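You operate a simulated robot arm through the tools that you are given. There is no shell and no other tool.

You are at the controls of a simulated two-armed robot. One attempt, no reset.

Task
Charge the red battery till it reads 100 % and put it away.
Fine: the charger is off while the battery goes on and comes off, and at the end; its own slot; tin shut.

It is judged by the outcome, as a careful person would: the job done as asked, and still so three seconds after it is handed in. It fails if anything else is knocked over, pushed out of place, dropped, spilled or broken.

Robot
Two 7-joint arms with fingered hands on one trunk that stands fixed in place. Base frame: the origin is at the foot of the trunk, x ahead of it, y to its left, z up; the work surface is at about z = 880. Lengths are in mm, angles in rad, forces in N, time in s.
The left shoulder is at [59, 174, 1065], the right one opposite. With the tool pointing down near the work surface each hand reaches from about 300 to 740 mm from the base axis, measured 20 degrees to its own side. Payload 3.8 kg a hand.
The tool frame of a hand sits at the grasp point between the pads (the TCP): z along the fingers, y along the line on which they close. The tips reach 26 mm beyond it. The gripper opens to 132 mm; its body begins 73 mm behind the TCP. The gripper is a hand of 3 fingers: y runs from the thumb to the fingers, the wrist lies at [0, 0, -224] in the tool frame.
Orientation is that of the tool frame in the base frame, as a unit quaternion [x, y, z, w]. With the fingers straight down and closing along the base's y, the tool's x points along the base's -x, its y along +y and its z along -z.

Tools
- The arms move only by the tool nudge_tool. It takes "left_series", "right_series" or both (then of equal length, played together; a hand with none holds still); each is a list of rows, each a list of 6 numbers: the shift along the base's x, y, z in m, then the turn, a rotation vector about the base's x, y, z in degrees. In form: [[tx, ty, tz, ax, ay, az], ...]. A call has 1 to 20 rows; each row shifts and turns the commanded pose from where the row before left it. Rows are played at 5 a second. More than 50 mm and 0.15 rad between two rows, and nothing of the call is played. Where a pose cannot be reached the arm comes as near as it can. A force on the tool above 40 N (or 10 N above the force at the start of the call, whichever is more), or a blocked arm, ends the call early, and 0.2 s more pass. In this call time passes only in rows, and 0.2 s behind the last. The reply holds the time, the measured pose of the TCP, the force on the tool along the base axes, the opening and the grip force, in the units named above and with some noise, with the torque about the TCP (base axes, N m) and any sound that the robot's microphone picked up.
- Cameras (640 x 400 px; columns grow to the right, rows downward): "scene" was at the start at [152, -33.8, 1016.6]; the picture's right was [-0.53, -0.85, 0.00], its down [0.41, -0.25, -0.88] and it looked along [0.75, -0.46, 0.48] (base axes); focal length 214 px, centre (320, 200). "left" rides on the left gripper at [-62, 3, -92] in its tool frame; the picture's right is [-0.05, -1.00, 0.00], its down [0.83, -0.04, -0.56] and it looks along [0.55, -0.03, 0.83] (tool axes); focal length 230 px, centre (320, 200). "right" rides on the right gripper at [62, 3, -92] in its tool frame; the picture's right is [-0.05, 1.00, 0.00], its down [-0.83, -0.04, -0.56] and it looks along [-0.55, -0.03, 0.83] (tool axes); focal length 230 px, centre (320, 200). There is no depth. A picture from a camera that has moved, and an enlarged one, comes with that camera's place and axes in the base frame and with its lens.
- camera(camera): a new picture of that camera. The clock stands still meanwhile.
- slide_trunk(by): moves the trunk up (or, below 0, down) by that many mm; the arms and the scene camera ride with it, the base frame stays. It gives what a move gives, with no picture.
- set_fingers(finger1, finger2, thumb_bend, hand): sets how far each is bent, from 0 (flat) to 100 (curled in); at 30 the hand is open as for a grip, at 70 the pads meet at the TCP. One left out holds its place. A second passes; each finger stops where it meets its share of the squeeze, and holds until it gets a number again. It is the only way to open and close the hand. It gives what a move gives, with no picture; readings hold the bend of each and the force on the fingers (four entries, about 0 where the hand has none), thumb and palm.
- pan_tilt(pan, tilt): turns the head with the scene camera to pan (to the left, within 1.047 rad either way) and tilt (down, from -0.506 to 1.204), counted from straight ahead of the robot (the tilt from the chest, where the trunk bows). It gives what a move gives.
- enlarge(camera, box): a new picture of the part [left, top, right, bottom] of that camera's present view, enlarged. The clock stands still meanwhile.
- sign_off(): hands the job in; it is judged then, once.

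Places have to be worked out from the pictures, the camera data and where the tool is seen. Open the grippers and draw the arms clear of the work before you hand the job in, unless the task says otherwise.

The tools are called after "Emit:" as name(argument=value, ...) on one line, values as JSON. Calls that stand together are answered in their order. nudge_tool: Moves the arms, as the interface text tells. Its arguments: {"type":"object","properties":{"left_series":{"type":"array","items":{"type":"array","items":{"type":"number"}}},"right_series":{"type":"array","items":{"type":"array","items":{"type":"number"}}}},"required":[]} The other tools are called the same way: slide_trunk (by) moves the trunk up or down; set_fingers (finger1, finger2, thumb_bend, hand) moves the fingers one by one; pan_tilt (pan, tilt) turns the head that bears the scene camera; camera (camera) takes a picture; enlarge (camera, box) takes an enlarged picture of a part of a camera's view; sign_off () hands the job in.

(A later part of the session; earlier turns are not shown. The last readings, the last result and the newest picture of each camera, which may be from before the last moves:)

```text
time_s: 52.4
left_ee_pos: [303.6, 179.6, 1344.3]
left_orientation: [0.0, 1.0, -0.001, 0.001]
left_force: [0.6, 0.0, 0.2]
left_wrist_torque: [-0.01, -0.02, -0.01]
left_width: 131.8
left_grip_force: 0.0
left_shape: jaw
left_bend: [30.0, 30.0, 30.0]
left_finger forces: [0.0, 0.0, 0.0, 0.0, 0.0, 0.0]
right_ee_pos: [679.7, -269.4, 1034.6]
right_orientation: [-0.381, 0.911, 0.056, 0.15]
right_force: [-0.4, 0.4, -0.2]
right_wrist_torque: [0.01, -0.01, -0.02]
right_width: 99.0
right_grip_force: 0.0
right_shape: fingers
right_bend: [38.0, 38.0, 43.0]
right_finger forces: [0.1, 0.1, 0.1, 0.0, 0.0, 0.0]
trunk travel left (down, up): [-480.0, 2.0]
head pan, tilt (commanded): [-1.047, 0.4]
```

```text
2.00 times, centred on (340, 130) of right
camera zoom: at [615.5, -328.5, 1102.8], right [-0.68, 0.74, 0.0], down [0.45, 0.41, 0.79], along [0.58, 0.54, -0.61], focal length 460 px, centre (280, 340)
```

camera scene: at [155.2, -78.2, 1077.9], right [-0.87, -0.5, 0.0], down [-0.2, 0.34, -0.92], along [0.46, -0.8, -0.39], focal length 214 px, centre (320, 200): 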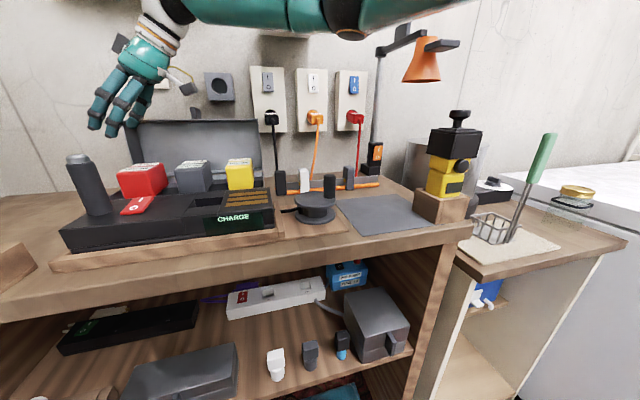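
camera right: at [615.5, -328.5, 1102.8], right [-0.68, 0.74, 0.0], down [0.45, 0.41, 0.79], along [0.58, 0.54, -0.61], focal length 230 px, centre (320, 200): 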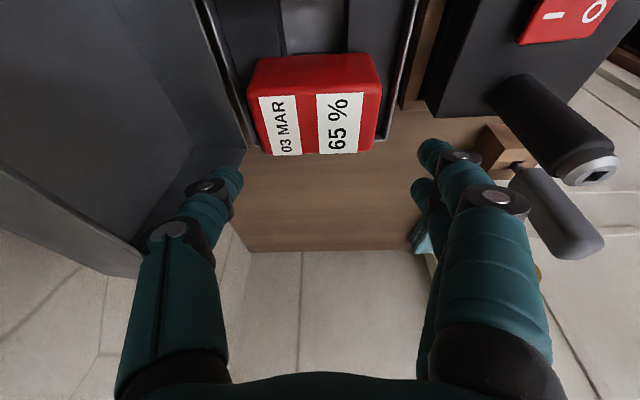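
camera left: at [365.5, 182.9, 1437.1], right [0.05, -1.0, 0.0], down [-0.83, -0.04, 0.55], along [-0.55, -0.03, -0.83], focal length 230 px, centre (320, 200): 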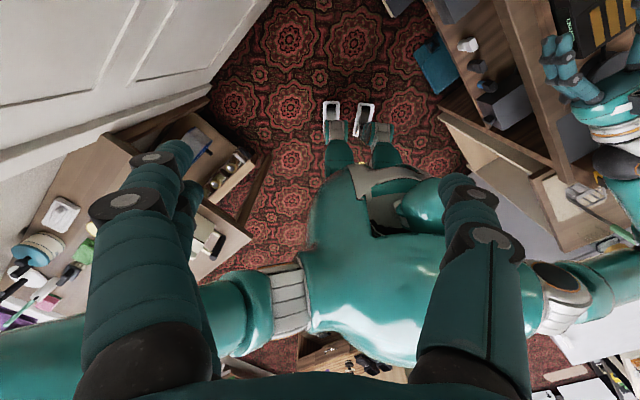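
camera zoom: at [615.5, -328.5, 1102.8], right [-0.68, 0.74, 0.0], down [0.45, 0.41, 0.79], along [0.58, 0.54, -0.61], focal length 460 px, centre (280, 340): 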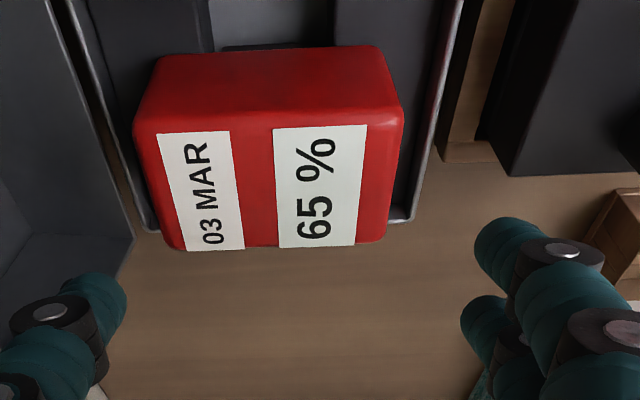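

Battery centre is at about L=290, N=673.6 – the hand is ~2.5 mm short in N. I'll correct that and descend to z≈1000, then check the thumb against the lid.

Emit:
nudge_tool(right_series=[[0.0008, -0.0008, -0.012, 0, 0, 0], [0.0008, -0.0008, -0.012, 0, 0, 0], [0, 0, -0.012, 0, 0, 0]])

Emit:
camera(camera="right")

Emit:
pan_tilt(pan=-0.6, tilt=0.3)

Emit:
camera(camera="scene")

```text
time_s: 53.1
left_ee_pos: [304.3, 179.3, 1345.2]
left_orientation: [0.0, 1.0, 0.0, 0.001]
left_force: [-0.3, -0.9, -0.9]
left_wrist_torque: [0.0, 0.01, 0.0]
left_width: 131.8
left_grip_force: 0.1
left_shape: jaw
left_bend: [30.0, 30.0, 30.0]
left_finger forces: [0.0, 0.0, 0.0, 0.0, 0.1, 0.0]
right_ee_pos: [681.1, -272.3, 999.4]
right_orientation: [-0.381, 0.91, 0.057, 0.151]
right_force: [0.5, 0.4, 0.4]
right_wrist_torque: [0.03, 0.0, 0.02]
right_width: 99.3
right_grip_force: 0.1
right_shape: fingers
right_bend: [38.0, 38.0, 43.0]
right_finger forces: [0.0, 0.0, 0.0, 0.1, 0.0, 0.0]
trunk travel left (down, up): [-480.0, 2.0]
head pan, tilt (commanded): [-1.047, 0.4]
```

```text
taken
camera right: at [617.2, -330.1, 1066.9], right [-0.68, 0.74, 0.0], down [0.45, 0.41, 0.79], along [0.58, 0.54, -0.61], focal length 230 px, centre (320, 200)
```

right: 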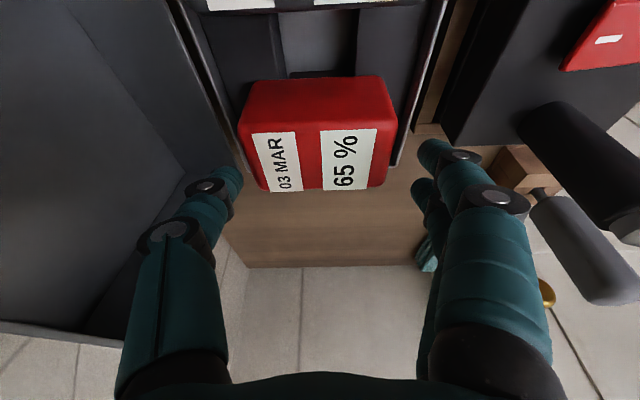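

```text
time_s: 54.0
left_ee_pos: [305.6, 178.0, 1344.8]
left_orientation: [0.0, 1.0, 0.0, 0.001]
left_force: [0.2, -0.4, 0.8]
left_wrist_torque: [0.02, 0.0, -0.04]
left_width: 132.0
left_grip_force: 0.0
left_shape: jaw
left_bend: [30.0, 30.0, 30.0]
left_finger forces: [0.0, 0.1, 0.0, 0.1, 0.0, 0.0]
right_ee_pos: [681.2, -271.0, 998.5]
right_orientation: [-0.381, 0.911, 0.055, 0.151]
right_force: [0.9, -0.7, 0.2]
right_wrist_torque: [0.01, 0.02, -0.03]
right_width: 99.3
right_grip_force: 0.0
right_shape: fingers
right_bend: [38.0, 38.0, 43.0]
right_finger forces: [0.1, 0.0, 0.1, 0.1, 0.1, 0.1]
trunk travel left (down, up): [-480.0, 2.0]
head pan, tilt (commanded): [-0.6, 0.3]
```

```text
taken
camera scene: at [185.4, -51.4, 1087.2], right [-0.57, -0.82, 0.0], down [-0.24, 0.17, -0.96], along [0.79, -0.54, -0.3], focal length 214 px, centre (320, 200)
```

scene: 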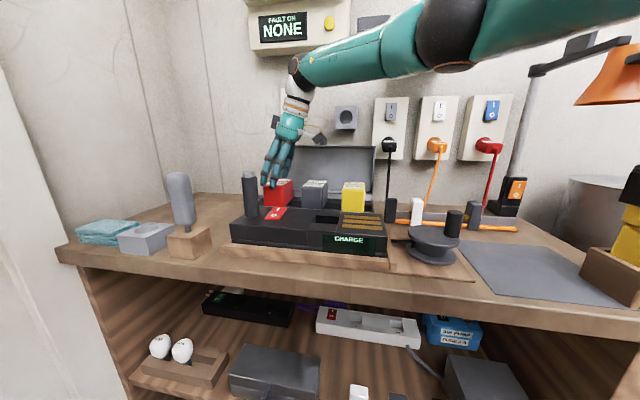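

The battery is centred between the thumb and fingers. Zooming to check the thumb against the lid/rim before lowering.

Emit:
enlarge(camera="right", box=[120, 60, 320, 260])

Emit:
enlarge(camera="scene", box=[220, 120, 400, 260])

```text
2.00 times, centred on (220, 160) of right
camera zoom: at [617.0, -329.9, 1067.1], right [-0.68, 0.74, 0.0], down [0.45, 0.41, 0.79], along [0.58, 0.54, -0.61], focal length 460 px, centre (520, 280)
```

zoom: 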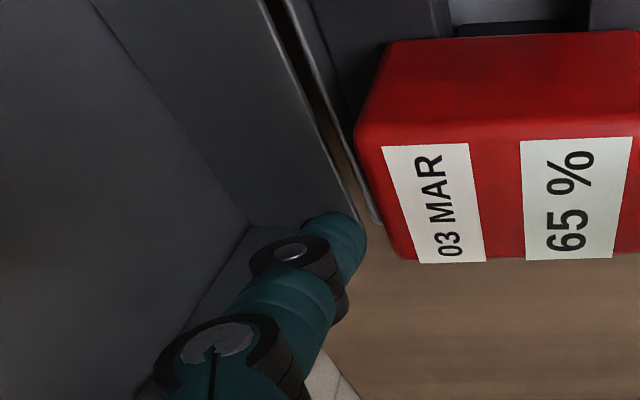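

```text
2.86 times, centred on (310, 190) of scene
camera zoom: at [185.4, -51.4, 1087.2], right [-0.57, -0.82, 0.0], down [-0.24, 0.17, -0.96], along [0.79, -0.54, -0.3], focal length 613 px, centre (349, 229)
```

zoom: 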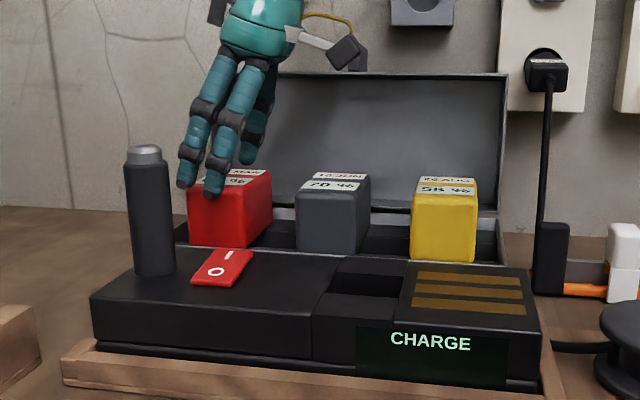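

Clear: the thumb comes down just behind the battery and in front of the hollow lid. Descending 41 mm to grip height (TCP z≈958).

Emit:
nudge_tool(right_series=[[0, 0, -0.01, 0, 0, 0], [0, 0, -0.01, 0, 0, 0], [0, 0, -0.01, 0, 0, 0], [0, 0, -0.0105, 0, 0, 0]])

Emit:
camera(camera="right")

Emit:
enlarge(camera="scene", box=[220, 120, 400, 260])

```text
time_s: 55.0
left_ee_pos: [304.3, 179.8, 1344.2]
left_orientation: [0.0, 1.0, -0.001, 0.001]
left_force: [0.4, -0.8, -0.8]
left_wrist_torque: [0.03, -0.02, -0.04]
left_width: 131.9
left_grip_force: 0.1
left_shape: jaw
left_bend: [30.0, 30.0, 30.0]
left_finger forces: [0.0, 0.0, 0.0, 0.1, 0.0, 0.0]
right_ee_pos: [682.2, -271.1, 959.1]
right_orientation: [-0.38, 0.911, 0.056, 0.151]
right_force: [0.0, -0.3, 0.8]
right_wrist_torque: [0.02, 0.02, 0.01]
right_width: 99.4
right_grip_force: 0.2
right_shape: fingers
right_bend: [38.0, 38.0, 43.0]
right_finger forces: [0.1, 0.0, 0.1, 0.0, 0.2, 0.0]
trunk travel left (down, up): [-480.0, 2.0]
head pan, tilt (commanded): [-0.6, 0.3]
```

```text
taken
camera right: at [617.1, -330.0, 1027.4], right [-0.67, 0.74, 0.0], down [0.45, 0.41, 0.79], along [0.58, 0.53, -0.61], focal length 230 px, centre (320, 200)
```

right: 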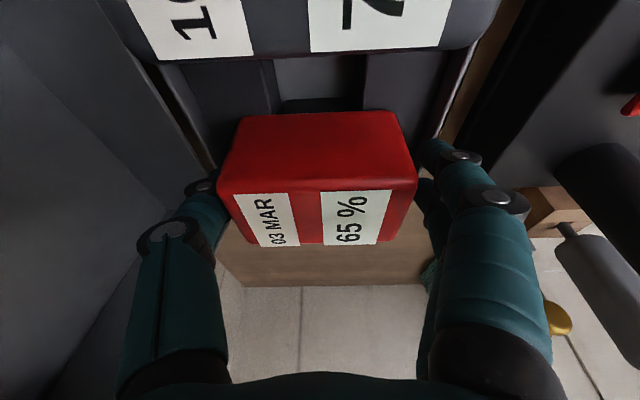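

```text
2.86 times, centred on (310, 190) of scene
camera zoom: at [185.6, -51.4, 1087.2], right [-0.56, -0.83, 0.0], down [-0.24, 0.17, -0.96], along [0.79, -0.54, -0.3], focal length 613 px, centre (349, 229)
```

zoom: 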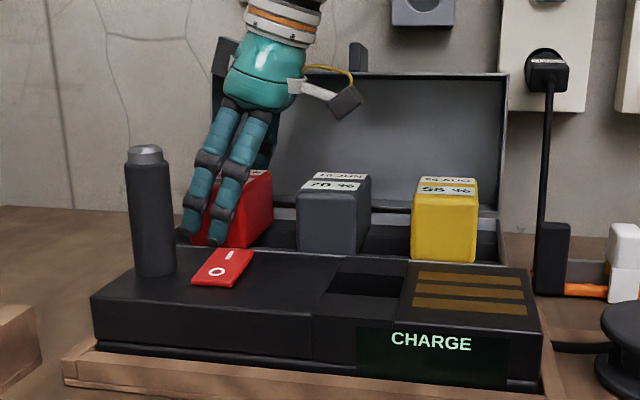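

At grip height with the battery between the pads. Closing the fingers on it.

Emit:
set_fingers(hand="right", finger1=70, finger2=70, thumb_bend=70)

Emit:
camera(camera="right")

Emit:
enlarge(camera="scene", box=[220, 120, 400, 260])

```text
time_s: 56.0
left_ee_pos: [304.1, 177.8, 1345.4]
left_orientation: [0.0, 1.0, -0.001, 0.001]
left_force: [-0.2, 0.3, -0.5]
left_wrist_torque: [0.01, 0.01, 0.01]
left_width: 132.1
left_grip_force: 0.1
left_shape: jaw
left_bend: [30.0, 30.0, 30.0]
left_finger forces: [0.0, 0.0, 0.1, 0.0, 0.0, 0.1]
right_ee_pos: [682.0, -272.7, 958.6]
right_orientation: [-0.381, 0.91, 0.055, 0.152]
right_force: [5.2, -4.3, 2.9]
right_wrist_torque: [0.01, -0.04, 0.09]
right_width: 82.8
right_grip_force: 21.0
right_shape: fingers
right_bend: [44.0, 44.0, 54.0]
right_finger forces: [8.9, 8.4, 0.0, 0.1, 24.5, 0.1]
trunk travel left (down, up): [-480.0, 2.0]
head pan, tilt (commanded): [-0.6, 0.3]
```

```text
taken
camera right: at [617.5, -330.5, 1027.9], right [-0.67, 0.74, 0.0], down [0.45, 0.41, 0.79], along [0.58, 0.53, -0.61], focal length 230 px, centre (320, 200)
```

right: 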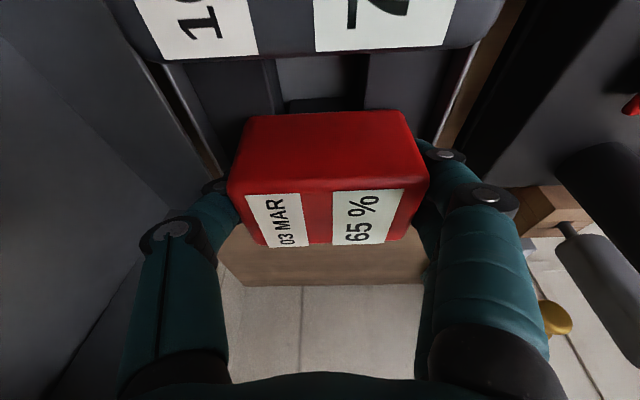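

```text
2.86 times, centred on (310, 190) of scene
camera zoom: at [185.8, -51.7, 1087.2], right [-0.56, -0.83, 0.0], down [-0.24, 0.17, -0.96], along [0.79, -0.54, -0.3], focal length 613 px, centre (349, 229)
```

zoom: 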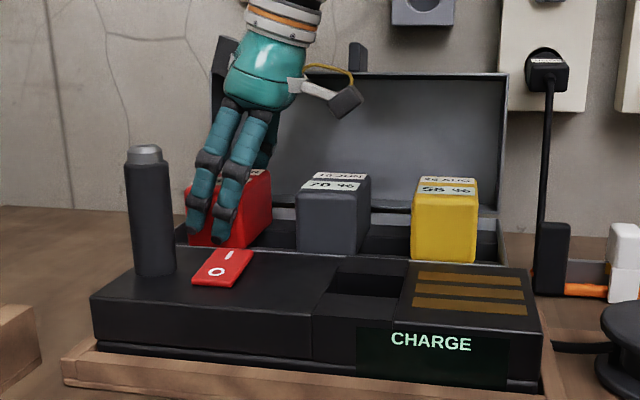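

Gripped at ~21 N; the battery shifted ~4 mm toward the front in its slot. Lifting slowly 20 mm and watching forces.

Emit:
nudge_tool(right_series=[[0, 0, 0.007, 0, 0, 0], [0, 0, 0.007, 0, 0, 0], [0, 0, 0.007, 0, 0, 0]])

Emit:
camera(camera="right")

Emit:
enlarge(camera="scene", box=[220, 120, 400, 260])

```text
time_s: 56.9
left_ee_pos: [305.3, 177.7, 1344.2]
left_orientation: [0.0, 1.0, 0.0, 0.001]
left_force: [0.1, 0.6, 0.3]
left_wrist_torque: [-0.03, 0.02, 0.01]
left_width: 131.9
left_grip_force: 0.1
left_shape: jaw
left_bend: [30.0, 30.0, 30.0]
left_finger forces: [0.0, 0.1, 0.1, 0.1, 0.0, 0.0]
right_ee_pos: [680.9, -271.5, 978.9]
right_orientation: [-0.382, 0.91, 0.057, 0.15]
right_force: [0.9, -0.9, -2.9]
right_wrist_torque: [-0.06, -0.05, 0.03]
right_width: 82.6
right_grip_force: 21.5
right_shape: fingers
right_bend: [43.0, 43.0, 55.0]
right_finger forces: [10.8, 9.8, 0.1, 0.1, 21.9, 0.0]
trunk travel left (down, up): [-480.0, 2.0]
head pan, tilt (commanded): [-0.6, 0.3]
```

```text
taken
camera right: at [616.8, -330.1, 1047.0], right [-0.68, 0.74, 0.0], down [0.45, 0.41, 0.79], along [0.58, 0.54, -0.61], focal length 230 px, centre (320, 200)
```

right: 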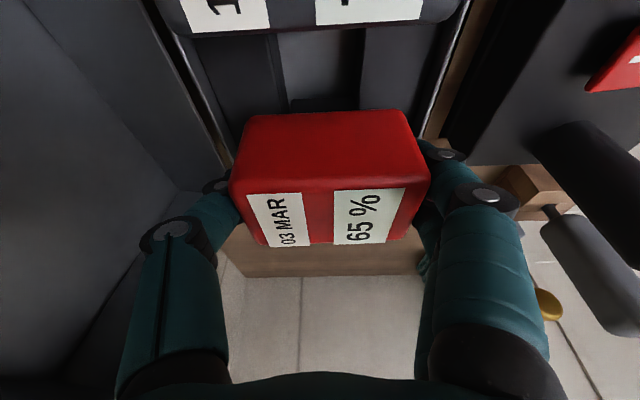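

```text
2.86 times, centred on (310, 190) of scene
camera zoom: at [185.8, -51.6, 1087.1], right [-0.56, -0.83, 0.0], down [-0.24, 0.17, -0.96], along [0.79, -0.54, -0.3], focal length 613 px, centre (349, 229)
```

zoom: 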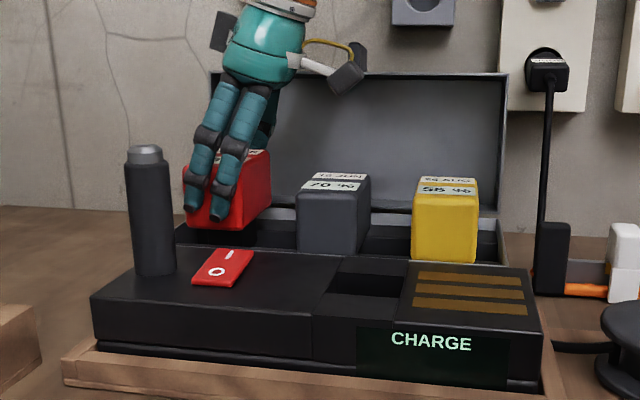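

The battery lifts freely (~3 N). Lift another 45 mm and check its underside.

Emit:
nudge_tool(right_series=[[0, 0, 0.015, 0, 0, 0], [0, 0, 0.015, 0, 0, 0], [0, 0, 0.015, 0, 0, 0]])

Emit:
enlarge(camera="scene", box=[220, 100, 360, 220])

Emit:
camera(camera="right")

```text
time_s: 57.6
left_ee_pos: [303.9, 180.1, 1343.5]
left_orientation: [0.0, 1.0, 0.0, 0.001]
left_force: [-1.0, 0.2, 0.2]
left_wrist_torque: [-0.04, 0.01, -0.02]
left_width: 131.8
left_grip_force: 0.0
left_shape: jaw
left_bend: [30.0, 30.0, 30.0]
left_finger forces: [0.1, 0.0, 0.0, 0.0, 0.0, 0.0]
right_ee_pos: [680.1, -270.8, 1024.8]
right_orientation: [-0.38, 0.911, 0.056, 0.151]
right_force: [0.4, 0.7, -2.9]
right_wrist_torque: [-0.02, 0.0, -0.01]
right_width: 82.3
right_grip_force: 21.1
right_shape: fingers
right_bend: [43.0, 43.0, 55.0]
right_finger forces: [10.9, 10.1, 0.0, 0.1, 21.1, 0.1]
trunk travel left (down, up): [-480.0, 2.0]
head pan, tilt (commanded): [-0.6, 0.3]
```

```text
3.33 times, centred on (290, 160) of scene
camera zoom: at [185.5, -51.3, 1087.2], right [-0.56, -0.83, 0.0], down [-0.24, 0.17, -0.96], along [0.79, -0.54, -0.3], focal length 715 px, centre (420, 333)
```

zoom: 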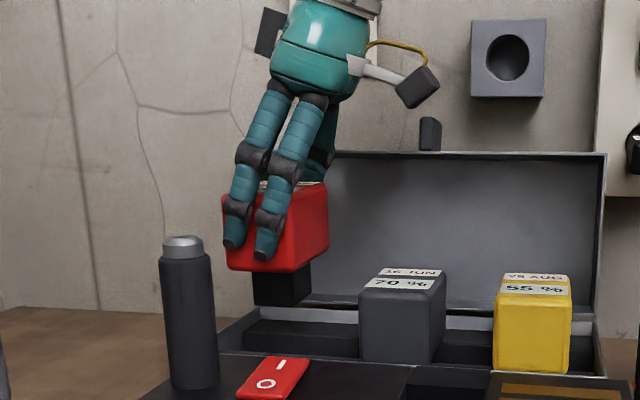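

```text
taken
camera right: at [615.7, -330.3, 1093.2], right [-0.68, 0.74, 0.0], down [0.45, 0.41, 0.79], along [0.58, 0.54, -0.61], focal length 230 px, centre (320, 200)
```

right: 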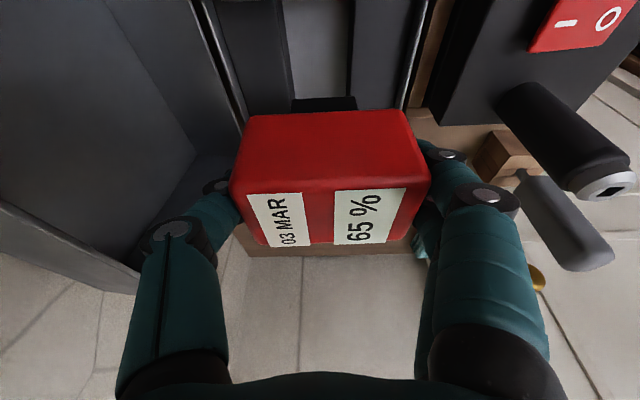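

The battery has a centred black foot underneath. Let me zoom to locate the foot relative to the hand.

Emit:
enlarge(camera="right", box=[210, 70, 450, 260])

Emit:
enlarge(camera="scene", box=[250, 140, 330, 200])

```text
2.11 times, centred on (330, 165) of right
camera zoom: at [615.7, -330.3, 1093.2], right [-0.68, 0.74, 0.0], down [0.45, 0.41, 0.79], along [0.58, 0.54, -0.61], focal length 484 px, centre (299, 274)
```

zoom: 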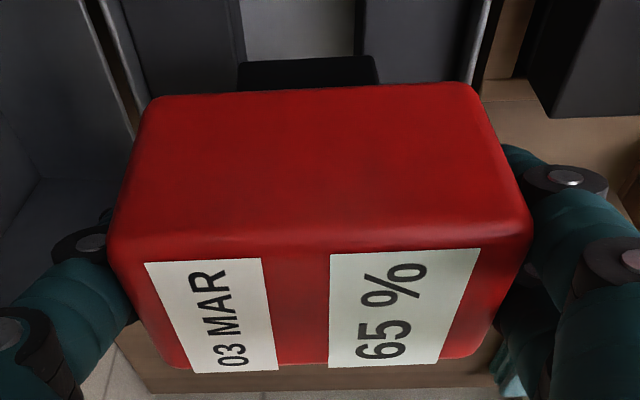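

```text
6.67 times, centred on (290, 170) of scene
camera zoom: at [185.5, -51.3, 1087.2], right [-0.56, -0.83, 0.0], down [-0.24, 0.17, -0.96], along [0.79, -0.54, -0.3], focal length 1430 px, centre (520, 400)
```

zoom: 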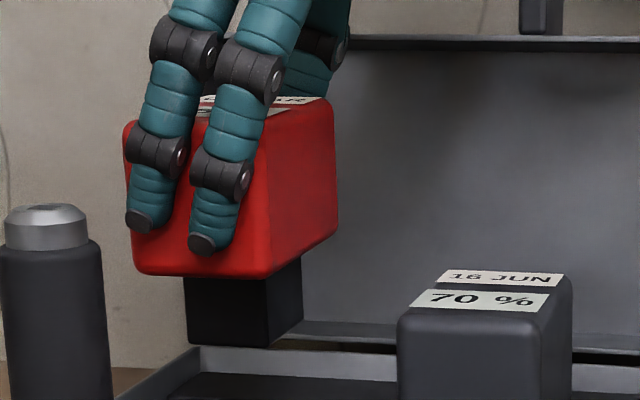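

The foot is about 40 mm (along N) × 31 mm (along L), while the charger hole is ~37 (N) × 47 (L) – so the battery must be turned 90° for the charger. I'll raise, move along −L over the other batteries with clearance, then rotate −90°.

Emit:
nudge_tool(right_series=[[0, 0, 0.02, 0, 0, 0], [0, 0, 0.02, 0, 0, 0], [-0.0248, -0.0248, 0, 0, 0, 0], [-0.0248, -0.0248, 0, 0, 0, 0], [-0.0248, -0.0248, 0, 0, 0, 0], [-0.0248, -0.0248, 0, 0, 0, 0]])

Emit:
camera(camera="scene")

Emit:
camera(camera="right")

```text
time_s: 59.0
left_ee_pos: [304.7, 178.0, 1344.3]
left_orientation: [0.0, 1.0, 0.0, 0.0]
left_force: [-0.1, -0.2, 0.5]
left_wrist_torque: [0.01, -0.01, 0.0]
left_width: 131.9
left_grip_force: 0.1
left_shape: jaw
left_bend: [30.0, 30.0, 30.0]
left_finger forces: [0.0, 0.0, 0.0, 0.0, 0.0, 0.0]
right_ee_pos: [581.7, -371.8, 1064.0]
right_orientation: [-0.381, 0.91, 0.056, 0.151]
right_force: [0.4, 0.0, -3.0]
right_wrist_torque: [-0.02, 0.0, 0.0]
right_width: 82.4
right_grip_force: 20.8
right_shape: fingers
right_bend: [43.0, 43.0, 55.0]
right_finger forces: [10.7, 9.9, 0.0, 0.1, 20.5, 0.0]
trunk travel left (down, up): [-480.0, 2.0]
head pan, tilt (commanded): [-0.6, 0.3]
```

```text
taken
camera scene: at [185.0, -52.0, 1087.3], right [-0.56, -0.83, 0.0], down [-0.24, 0.17, -0.96], along [0.79, -0.54, -0.3], focal length 214 px, centre (320, 200)
```

scene: 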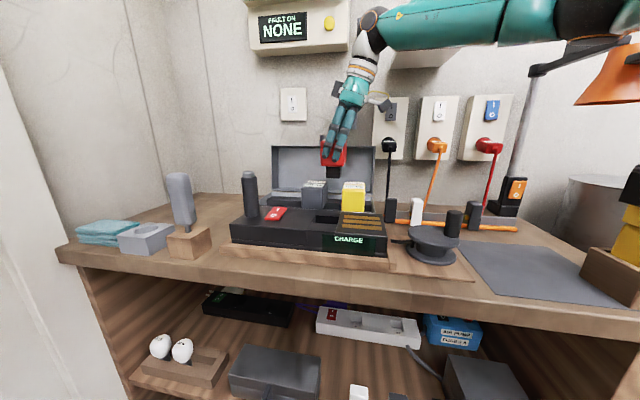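

```text
taken
camera right: at [517.5, -430.5, 1132.3], right [-0.68, 0.74, 0.0], down [0.45, 0.41, 0.79], along [0.58, 0.54, -0.61], focal length 230 px, centre (320, 200)
```

right: 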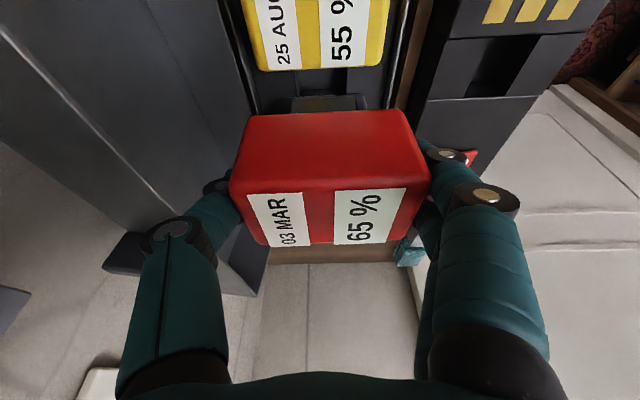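

Moved fine. Let me zoom at the empty slot, the foot, and the charger bay from the head camera.

Emit:
enlarge(camera="scene", box=[230, 120, 400, 260])

Emit:
enlarge(camera="scene", box=[300, 120, 370, 190])

```text
2.86 times, centred on (315, 190) of scene
camera zoom: at [185.0, -52.0, 1087.3], right [-0.56, -0.83, 0.0], down [-0.24, 0.17, -0.96], along [0.79, -0.54, -0.3], focal length 613 px, centre (334, 229)
```

zoom: 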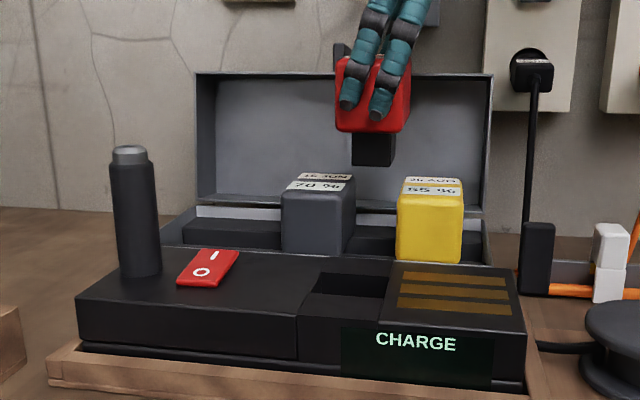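

```text
5.71 times, centred on (335, 155) of scene
camera zoom: at [185.0, -52.0, 1087.3], right [-0.56, -0.83, 0.0], down [-0.24, 0.17, -0.96], along [0.79, -0.54, -0.3], focal length 1226 px, centre (234, 457)
```

zoom: 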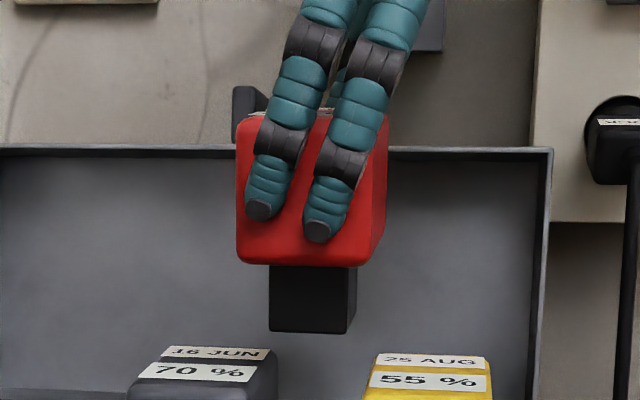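

Confirmed: the foot is narrow along L now and the hole is wide along L. Rotate −90° about vertical while backing toward N≈596.

Emit:
nudge_tool(right_series=[[-0.005, 0.005, 0, 0, 0, -8.18], [-0.005, 0.005, 0, 0, 0, -8.18], [-0.005, 0.005, 0, 0, 0, -8.18], [-0.005, 0.005, 0, 0, 0, -8.18], [-0.005, 0.005, 0, 0, 0, -8.18], [-0.005, 0.005, 0, 0, 0, -8.18], [-0.005, 0.005, 0, 0, 0, -8.18], [-0.005, 0.005, 0, 0, 0, -8.18], [-0.005, 0.005, 0, 0, 0, -8.18], [-0.005, 0.005, 0, 0, 0, -8.18], [-0.005, 0.005, 0, 0, 0, -8.18]])

Emit:
camera(camera="scene")

Emit:
camera(camera="right")

```text
time_s: 61.5
left_ee_pos: [306.2, 178.4, 1343.1]
left_orientation: [0.001, 1.0, 0.0, 0.0]
left_force: [0.6, 0.9, -0.4]
left_wrist_torque: [-0.03, 0.03, 0.01]
left_width: 132.0
left_grip_force: 0.0
left_shape: jaw
left_bend: [30.0, 30.0, 30.0]
left_finger forces: [0.1, 0.0, 0.0, 0.0, 0.1, 0.0]
right_ee_pos: [528.7, -317.2, 1063.1]
right_orientation: [0.374, 0.914, -0.067, 0.145]
right_force: [0.1, -0.3, -3.9]
right_wrist_torque: [-0.03, 0.05, -0.05]
right_width: 82.4
right_grip_force: 20.5
right_shape: fingers
right_bend: [43.0, 43.0, 55.0]
right_finger forces: [10.7, 9.9, 0.0, 0.1, 20.5, 0.0]
trunk travel left (down, up): [-480.0, 2.0]
head pan, tilt (commanded): [-0.6, 0.3]
```

```text
taken
camera scene: at [186.4, -51.4, 1086.8], right [-0.56, -0.83, 0.0], down [-0.24, 0.17, -0.95], along [0.79, -0.54, -0.3], focal length 214 px, centre (320, 200)
```

scene: 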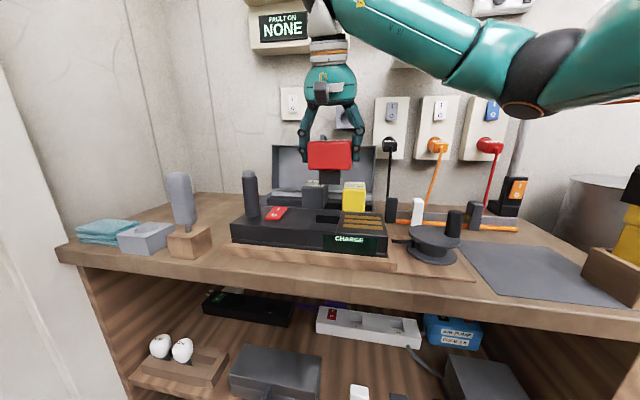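

```text
taken
camera right: at [469.5, -251.3, 1131.6], right [0.74, 0.68, 0.0], down [0.41, -0.45, 0.79], along [0.53, -0.58, -0.61], focal length 230 px, centre (320, 200)
```

right: 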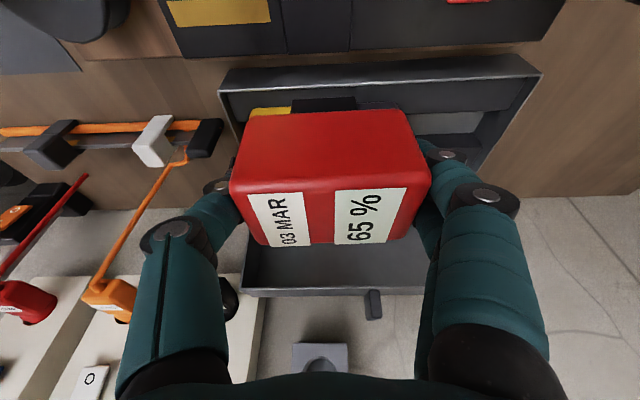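

Rotated cleanly; the battery now faces across the bench. I'll move back over the charger bay with the foot ~25 mm above it and check alignment.

Emit:
nudge_tool(right_series=[[-0.016, 0.0151, -0.0, 0, 0, 0], [-0.016, 0.0151, -0.0, 0, 0, 0], [-0.016, 0.0151, -0.01, 0, 0, 0], [0, 0, -0.014, 0, 0, 0], [0, 0, -0.014, 0, 0, 0]])

Emit:
camera(camera="right")

Emit:
enlarge(camera="right", box=[220, 0, 440, 138])

Emit:
enlarge(camera="scene", box=[270, 130, 400, 260])

```text
time_s: 62.6
left_ee_pos: [304.0, 179.3, 1343.5]
left_orientation: [0.0, 1.0, 0.0, 0.001]
left_force: [-0.9, 0.7, 0.1]
left_wrist_torque: [0.01, -0.02, 0.02]
left_width: 132.1
left_grip_force: 0.0
left_shape: jaw
left_bend: [30.0, 30.0, 30.0]
left_finger forces: [0.1, 0.1, 0.0, 0.0, 0.0, 0.0]
right_ee_pos: [526.6, -312.9, 1022.5]
right_orientation: [0.374, 0.913, -0.067, 0.147]
right_force: [-1.0, 0.4, -3.3]
right_wrist_torque: [-0.03, 0.0, 0.02]
right_width: 82.6
right_grip_force: 20.5
right_shape: fingers
right_bend: [43.0, 43.0, 55.0]
right_finger forces: [10.7, 9.8, 0.1, 0.1, 20.5, 0.0]
right hand out of reach, approached as far as the arm can: row 1, 2, 3
trunk travel left (down, up): [-480.0, 2.0]
head pan, tilt (commanded): [-0.6, 0.3]
```

```text
taken
camera right: at [467.9, -248.5, 1089.8], right [0.74, 0.68, 0.0], down [0.41, -0.45, 0.79], along [0.54, -0.58, -0.61], focal length 230 px, centre (320, 200)
```

right: 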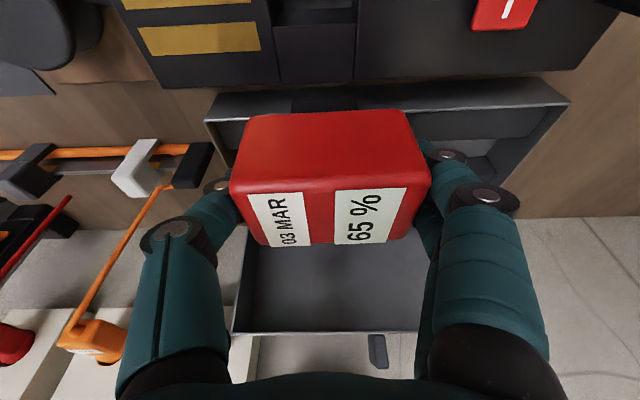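

```text
2.90 times, centred on (330, 69) of right
camera zoom: at [467.9, -248.5, 1089.8], right [0.74, 0.68, 0.0], down [0.41, -0.45, 0.79], along [0.54, -0.58, -0.61], focal length 667 px, centre (291, 580)
```

zoom: 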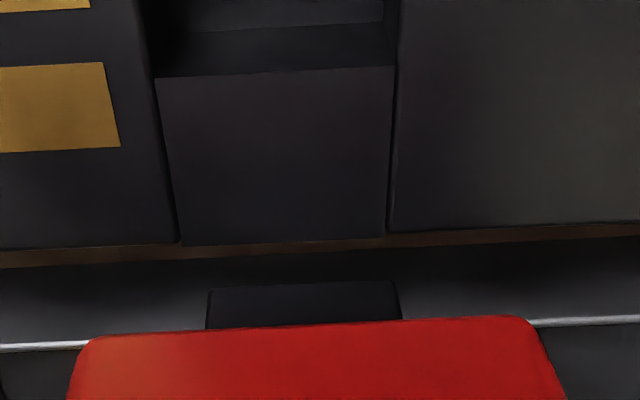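

```text
3.08 times, centred on (335, 195) of scene
camera zoom: at [185.6, -51.5, 1087.1], right [-0.56, -0.83, 0.0], down [-0.24, 0.17, -0.96], along [0.79, -0.54, -0.3], focal length 660 px, centre (274, 215)
```

zoom: 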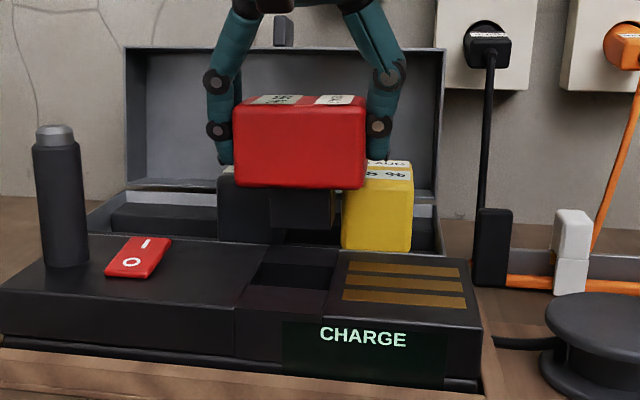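

The arm can't retract to the bay at this yaw (tool-roll limit relative to the forearm). I should instead grip the battery across its narrow sides in the tin (yaw −45°) so that at the charger the yaw is +45°. I'll return the battery to its slot first: raise, rotate back +90°.

Emit:
nudge_tool(right_series=[[0, 0, 0.021, 0, 0, 0], [0, 0, 0.021, 0, 0, 0], [0.005, -0.0054, 0, 0, 0, 8.18], [0.005, -0.0054, 0, 0, 0, 8.18], [0.005, -0.0054, 0, 0, 0, 8.18], [0.005, -0.0054, 0, 0, 0, 8.18], [0.005, -0.0054, 0, 0, 0, 8.18], [0.005, -0.0054, 0, 0, 0, 8.18], [0.005, -0.0054, 0, 0, 0, 8.18], [0.005, -0.0054, 0, 0, 0, 8.18], [0.005, -0.0054, 0, 0, 0, 8.18], [0.005, -0.0054, 0, 0, 0, 8.18], [0.005, -0.0054, 0, 0, 0, 8.18]])

```text
time_s: 65.5
left_ee_pos: [304.7, 177.9, 1343.5]
left_orientation: [0.0, 1.0, 0.0, 0.001]
left_force: [-0.3, 0.7, 0.0]
left_wrist_torque: [0.0, 0.0, 0.0]
left_width: 131.7
left_grip_force: 0.1
left_shape: jaw
left_bend: [30.0, 30.0, 30.0]
left_finger forces: [0.1, 0.0, 0.0, 0.0, 0.0, 0.0]
right_ee_pos: [585.3, -375.8, 1064.1]
right_orientation: [-0.383, 0.91, 0.057, 0.15]
right_force: [0.0, -0.5, -4.2]
right_wrist_torque: [-0.01, 0.04, 0.04]
right_width: 82.3
right_grip_force: 19.9
right_shape: fingers
right_bend: [43.0, 43.0, 55.0]
right_finger forces: [10.6, 9.8, 0.0, 0.0, 20.5, 0.0]
right hand out of reach, approached as far as the arm can: row 2
trunk travel left (down, up): [-480.0, 2.0]
head pan, tilt (commanded): [-0.6, 0.3]
```

Back at yaw +45°. Moving to directly above the empty red slot and lowering partway.

Emit:
nudge_tool(right_series=[[0.0239, 0.0261, 0, 0, 0, 0], [0.0239, 0.0261, 0, 0, 0, 0], [0.0239, 0.0261, 0, 0, 0, 0], [0.0239, 0.0261, 0, 0, 0, 0], [0, 0, -0.02, 0, 0, 0], [0, 0, -0.02, 0, 0, 0]])

Emit:
camera(camera="right")

Emit:
enlarge(camera="scene", box=[230, 120, 370, 230])

```text
time_s: 66.8
left_ee_pos: [305.7, 180.8, 1343.2]
left_orientation: [0.0, 1.0, 0.0, 0.0]
left_force: [0.0, 0.3, 0.9]
left_wrist_torque: [-0.05, 0.02, -0.02]
left_width: 132.1
left_grip_force: 0.0
left_shape: jaw
left_bend: [30.0, 30.0, 30.0]
left_finger forces: [0.0, 0.1, 0.0, 0.0, 0.1, 0.0]
right_ee_pos: [680.3, -269.9, 1023.0]
right_orientation: [-0.382, 0.91, 0.055, 0.15]
right_force: [-0.1, 1.1, -3.2]
right_wrist_torque: [-0.05, 0.0, 0.0]
right_width: 82.2
right_grip_force: 20.8
right_shape: fingers
right_bend: [43.0, 43.0, 55.0]
right_finger forces: [10.5, 9.8, 0.0, 0.0, 20.4, 0.0]
trunk travel left (down, up): [-480.0, 2.0]
head pan, tilt (commanded): [-0.6, 0.3]
```

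```text
taken
camera right: at [616.1, -327.9, 1090.3], right [-0.68, 0.74, 0.0], down [0.45, 0.41, 0.79], along [0.58, 0.54, -0.61], focal length 230 px, centre (320, 200)
```

right: 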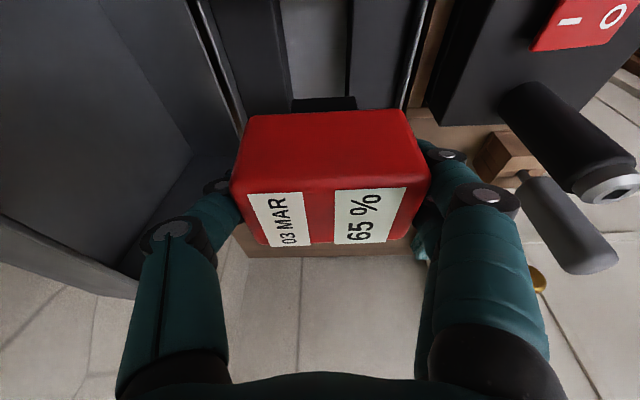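

```text
3.64 times, centred on (300, 175) of scene
camera zoom: at [186.1, -51.0, 1087.0], right [-0.56, -0.83, 0.0], down [-0.24, 0.17, -0.96], along [0.79, -0.54, -0.3], focal length 780 px, centre (393, 291)
```

zoom: 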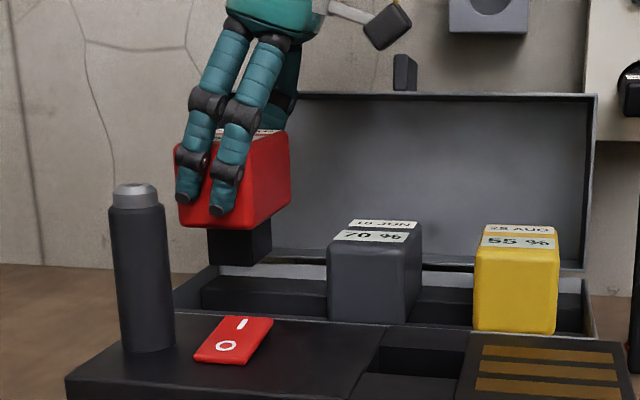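

Before lowering, zoom into the slot structure visible in the hand camera.

Emit:
enlarge(camera="right", box=[180, 0, 440, 130])

```text
2.46 times, centred on (310, 65) of right
camera zoom: at [616.1, -327.9, 1090.3], right [-0.68, 0.74, 0.0], down [0.45, 0.41, 0.79], along [0.58, 0.54, -0.61], focal length 566 px, centre (345, 532)
```

zoom: 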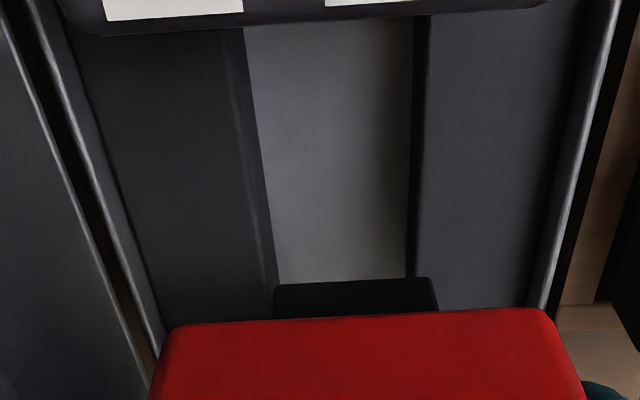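

The tin has two rails with a channel between for the foot. I'm about 4–5 mm too far front; shift +5 mm N and lower.

Emit:
nudge_tool(right_series=[[0.0035, -0.0035, 0, 0, 0, 0], [0, 0, -0.012, 0, 0, 0], [0, 0, -0.012, 0, 0, 0], [0, 0, -0.01, 0, 0, 0]])

Emit:
enlarge(camera="right", box=[180, 0, 440, 130])

```text
time_s: 67.8
left_ee_pos: [306.0, 179.0, 1343.7]
left_orientation: [0.0, 1.0, 0.0, 0.001]
left_force: [-0.4, 0.1, -0.3]
left_wrist_torque: [0.01, 0.03, 0.04]
left_width: 132.0
left_grip_force: 0.1
left_shape: jaw
left_bend: [30.0, 30.0, 30.0]
left_finger forces: [0.0, 0.1, 0.0, 0.1, 0.0, 0.1]
right_ee_pos: [684.8, -275.4, 989.2]
right_orientation: [-0.381, 0.91, 0.057, 0.151]
right_force: [-0.3, 0.7, -3.5]
right_wrist_torque: [-0.02, -0.02, 0.03]
right_width: 82.2
right_grip_force: 20.9
right_shape: fingers
right_bend: [43.0, 43.0, 55.0]
right_finger forces: [10.7, 9.8, 0.0, 0.1, 20.3, 0.0]
trunk travel left (down, up): [-480.0, 2.0]
head pan, tilt (commanded): [-0.6, 0.3]
```

```text
2.46 times, centred on (310, 65) of right
camera zoom: at [619.5, -333.1, 1057.6], right [-0.68, 0.74, 0.0], down [0.45, 0.41, 0.79], along [0.58, 0.54, -0.61], focal length 566 px, centre (345, 532)
```

zoom: 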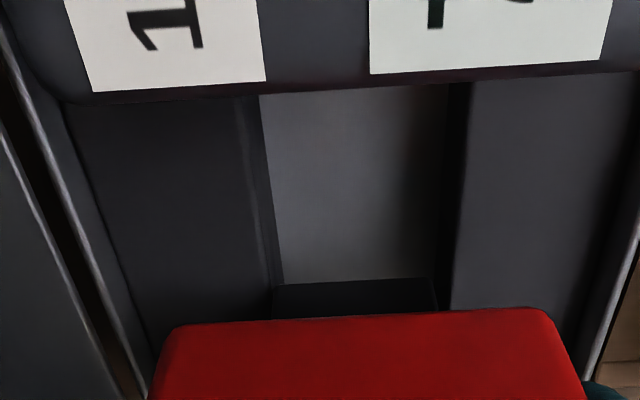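

Foot bottom is level with the rail tops and between them: ~1 mm clearance on the wall side, ~4 mm in front. Shift 1.5 mm forward (−N) and lower fully.

Emit:
nudge_tool(right_series=[[-0.001, 0.001, -0.002, 0, 0, 0], [0, 0, -0.009, 0, 0, 0], [0, 0, -0.009, 0, 0, 0], [0, 0, -0.009, 0, 0, 0]])

Emit:
camera(camera="right")

```text
time_s: 68.8
left_ee_pos: [304.6, 179.2, 1344.3]
left_orientation: [0.0, 1.0, 0.0, 0.001]
left_force: [0.0, 0.2, 0.3]
left_wrist_torque: [-0.01, 0.01, 0.02]
left_width: 131.9
left_grip_force: 0.0
left_shape: jaw
left_bend: [30.0, 30.0, 30.0]
left_finger forces: [0.0, 0.0, 0.0, 0.0, 0.0, 0.1]
right_ee_pos: [683.4, -272.8, 960.5]
right_orientation: [-0.38, 0.911, 0.056, 0.151]
right_force: [-0.3, 0.0, -3.2]
right_wrist_torque: [-0.02, 0.0, 0.0]
right_width: 82.3
right_grip_force: 20.6
right_shape: fingers
right_bend: [43.0, 43.0, 55.0]
right_finger forces: [10.8, 9.9, 0.1, 0.0, 20.5, 0.0]
trunk travel left (down, up): [-480.0, 2.0]
head pan, tilt (commanded): [-0.6, 0.3]
```

```text
taken
camera right: at [618.0, -331.5, 1028.6], right [-0.68, 0.74, 0.0], down [0.45, 0.41, 0.79], along [0.58, 0.54, -0.61], focal length 230 px, centre (320, 200)
```

right: 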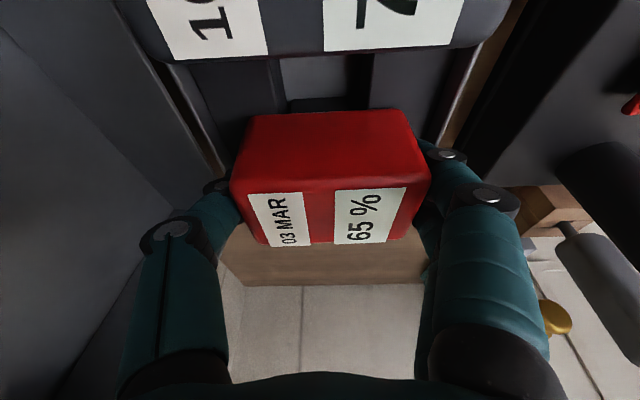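

Still carrying the weight; lower a few mm more until it rests.

Emit:
nudge_tool(right_series=[[0, 0, -0.0015, 0, 0, 0], [0, 0, -0.0015, 0, 0, 0]])

```text
time_s: 69.5
left_ee_pos: [302.6, 178.8, 1344.6]
left_orientation: [0.0, 1.0, 0.0, 0.002]
left_force: [-0.1, -0.8, 0.4]
left_wrist_torque: [0.0, -0.01, 0.0]
left_width: 131.8
left_grip_force: 0.1
left_shape: jaw
left_bend: [30.0, 30.0, 30.0]
left_finger forces: [0.0, 0.0, 0.0, 0.0, 0.0, 0.0]
right_ee_pos: [682.1, -272.6, 958.6]
right_orientation: [-0.38, 0.91, 0.056, 0.152]
right_force: [-1.1, 0.0, 3.4]
right_wrist_torque: [0.22, 0.29, 0.07]
right_width: 82.4
right_grip_force: 19.5
right_shape: fingers
right_bend: [43.0, 43.0, 55.0]
right_finger forces: [10.7, 10.0, 0.0, 0.1, 19.8, 0.1]
trunk travel left (down, up): [-480.0, 2.0]
head pan, tilt (commanded): [-0.6, 0.3]
```

It now rests (upward force 3.4 N). Release the fingers to the pre-grip opening.

Emit:
set_fingers(hand="right", finger1=38, finger2=38, thumb_bend=43)

Emit:
nudge_tool(right_series=[[0, 0, 0.015, 0, 0, 0], [0, 0, 0.02, 0, 0, 0], [0, 0, 0.025, 0, 0, 0], [0, 0, 0.03, 0, 0, 0], [0, 0, 0.02, 0, 0, 0]])

Emit:
camera(camera="right")

Emit:
enlarge(camera="scene", box=[220, 120, 400, 260])

```text
time_s: 70.5
left_ee_pos: [303.4, 179.3, 1343.1]
left_orientation: [0.001, 1.0, 0.0, 0.001]
left_force: [0.6, 0.2, 0.4]
left_wrist_torque: [0.01, 0.0, 0.01]
left_width: 132.0
left_grip_force: 0.1
left_shape: jaw
left_bend: [30.0, 30.0, 30.0]
left_finger forces: [0.0, 0.0, 0.0, 0.1, 0.0, 0.0]
right_ee_pos: [683.3, -273.6, 958.6]
right_orientation: [-0.38, 0.911, 0.056, 0.152]
right_force: [-0.4, -0.7, 0.0]
right_wrist_torque: [-0.02, -0.02, 0.05]
right_width: 98.5
right_grip_force: 0.3
right_shape: fingers
right_bend: [39.0, 38.0, 43.0]
right_finger forces: [0.5, 0.0, 0.0, 0.1, 0.1, 0.0]
trunk travel left (down, up): [-480.0, 2.0]
head pan, tilt (commanded): [-0.6, 0.3]
```

```text
time_s: 71.7
left_ee_pos: [303.6, 179.6, 1343.7]
left_orientation: [0.0, 1.0, 0.001, 0.001]
left_force: [0.2, 0.3, -0.8]
left_wrist_torque: [0.01, -0.02, -0.01]
left_width: 131.9
left_grip_force: 0.1
left_shape: jaw
left_bend: [30.0, 30.0, 30.0]
left_finger forces: [0.1, 0.1, 0.0, 0.0, 0.1, 0.0]
right_ee_pos: [681.7, -272.2, 1068.5]
right_orientation: [-0.381, 0.911, 0.057, 0.15]
right_force: [0.5, -0.3, 0.6]
right_wrist_torque: [0.02, -0.04, 0.01]
right_width: 99.3
right_grip_force: 0.0
right_shape: fingers
right_bend: [38.0, 38.0, 43.0]
right_finger forces: [0.1, 0.1, 0.1, 0.1, 0.0, 0.0]
trunk travel left (down, up): [-480.0, 2.0]
head pan, tilt (commanded): [-0.6, 0.3]
```

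```text
taken
camera right: at [616.8, -331.6, 1137.5], right [-0.68, 0.74, 0.0], down [0.45, 0.41, 0.79], along [0.58, 0.54, -0.61], focal length 230 px, centre (320, 200)
```

right: 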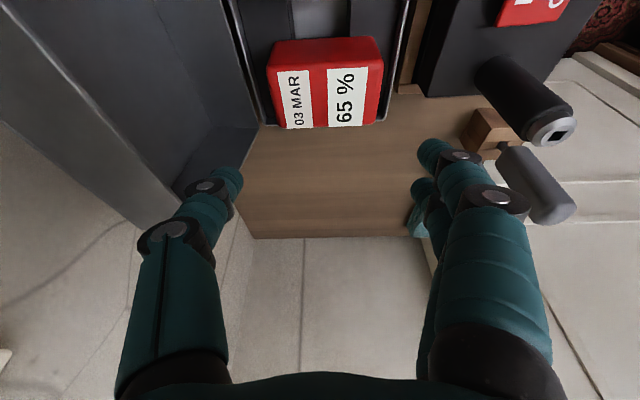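

```text
2.86 times, centred on (310, 190) of scene
camera zoom: at [185.3, -51.2, 1087.3], right [-0.56, -0.83, 0.0], down [-0.24, 0.17, -0.96], along [0.79, -0.54, -0.3], focal length 613 px, centre (349, 229)
```

zoom: 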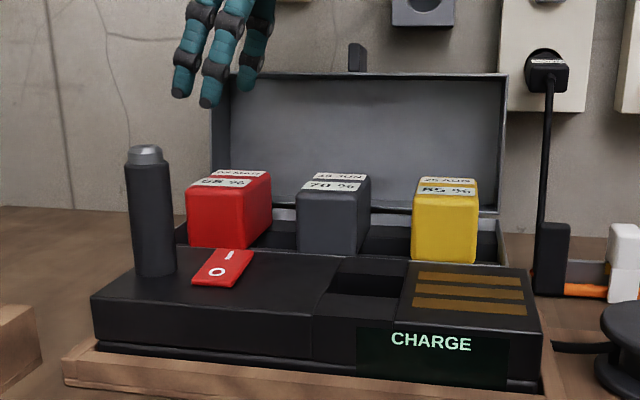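

The battery is back in place. Now rotate the hand −90° in place at z≈1068 to the side-gripping yaw (closing along L).

Emit:
nudge_tool(right_series=[[0, 0, 0, 0, 0, -8.18], [0, 0, 0, 0, 0, -8.18], [0, 0, 0, 0, 0, -8.18], [0, 0, 0, 0, 0, -8.18], [0, 0, 0, 0, 0, -8.18], [0, 0, 0, 0, 0, -8.18], [0, 0, 0, 0, 0, -8.18], [0, 0, 0, 0, 0, -8.18], [0, 0, 0, 0, 0, -8.18], [0, 0, 0, 0, 0, -8.18], [0, 0, 0, 0, 0, -8.18]])

Emit:
set_fingers(hand="right", finger1=50, finger2=50, thumb_bend=51)

Emit:
camera(camera="right")

Emit:
enlarge(camera="scene", box=[220, 100, 400, 240])

```text
time_s: 74.0
left_ee_pos: [304.4, 179.5, 1344.3]
left_orientation: [0.0, 1.0, 0.0, 0.002]
left_force: [-0.3, 0.1, -0.8]
left_wrist_torque: [-0.01, -0.02, -0.01]
left_width: 132.1
left_grip_force: 0.0
left_shape: jaw
left_bend: [30.0, 30.0, 30.0]
left_finger forces: [0.0, 0.0, 0.1, 0.0, 0.0, 0.1]
right_ee_pos: [683.5, -272.7, 1069.1]
right_orientation: [0.375, 0.913, -0.067, 0.146]
right_force: [-0.8, -0.7, -0.1]
right_wrist_torque: [-0.02, 0.03, -0.01]
right_width: 99.2
right_grip_force: 0.0
right_shape: fingers
right_bend: [38.0, 38.0, 43.0]
right_finger forces: [0.0, 0.0, 0.1, 0.0, 0.1, 0.0]
trunk travel left (down, up): [-480.0, 2.0]
head pan, tilt (commanded): [-0.6, 0.3]
```

```text
time_s: 75.0
left_ee_pos: [304.2, 178.7, 1344.1]
left_orientation: [-0.001, 1.0, 0.0, 0.0]
left_force: [-0.4, 0.0, 0.5]
left_wrist_torque: [0.0, -0.03, -0.01]
left_width: 131.8
left_grip_force: 0.1
left_shape: jaw
left_bend: [30.0, 30.0, 30.0]
left_finger forces: [0.0, 0.0, 0.0, 0.0, 0.0, 0.0]
right_ee_pos: [682.9, -272.3, 1068.5]
right_orientation: [0.373, 0.914, -0.067, 0.147]
right_force: [-0.6, 1.1, 0.3]
right_wrist_torque: [-0.04, -0.02, 0.01]
right_width: 66.7
right_grip_force: 0.2
right_shape: fingers
right_bend: [50.0, 50.0, 51.0]
right_finger forces: [0.1, 0.0, 0.0, 0.1, 0.1, 0.1]
trunk travel left (down, up): [-480.0, 2.0]
head pan, tilt (commanded): [-0.6, 0.3]
```

```text
taken
camera right: at [623.4, -208.0, 1136.2], right [0.74, 0.68, 0.0], down [0.41, -0.45, 0.79], along [0.54, -0.58, -0.61], focal length 230 px, centre (320, 200)
```

right: 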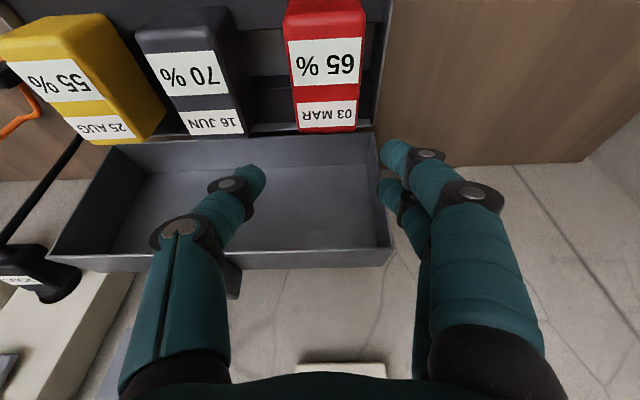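

```text
2.86 times, centred on (310, 170) of scene
camera zoom: at [185.4, -51.3, 1087.2], right [-0.56, -0.83, 0.0], down [-0.24, 0.17, -0.96], along [0.79, -0.54, -0.3], focal length 613 px, centre (349, 286)
```

zoom: 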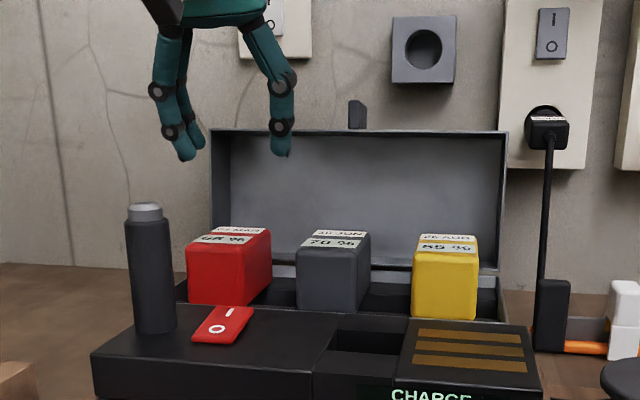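

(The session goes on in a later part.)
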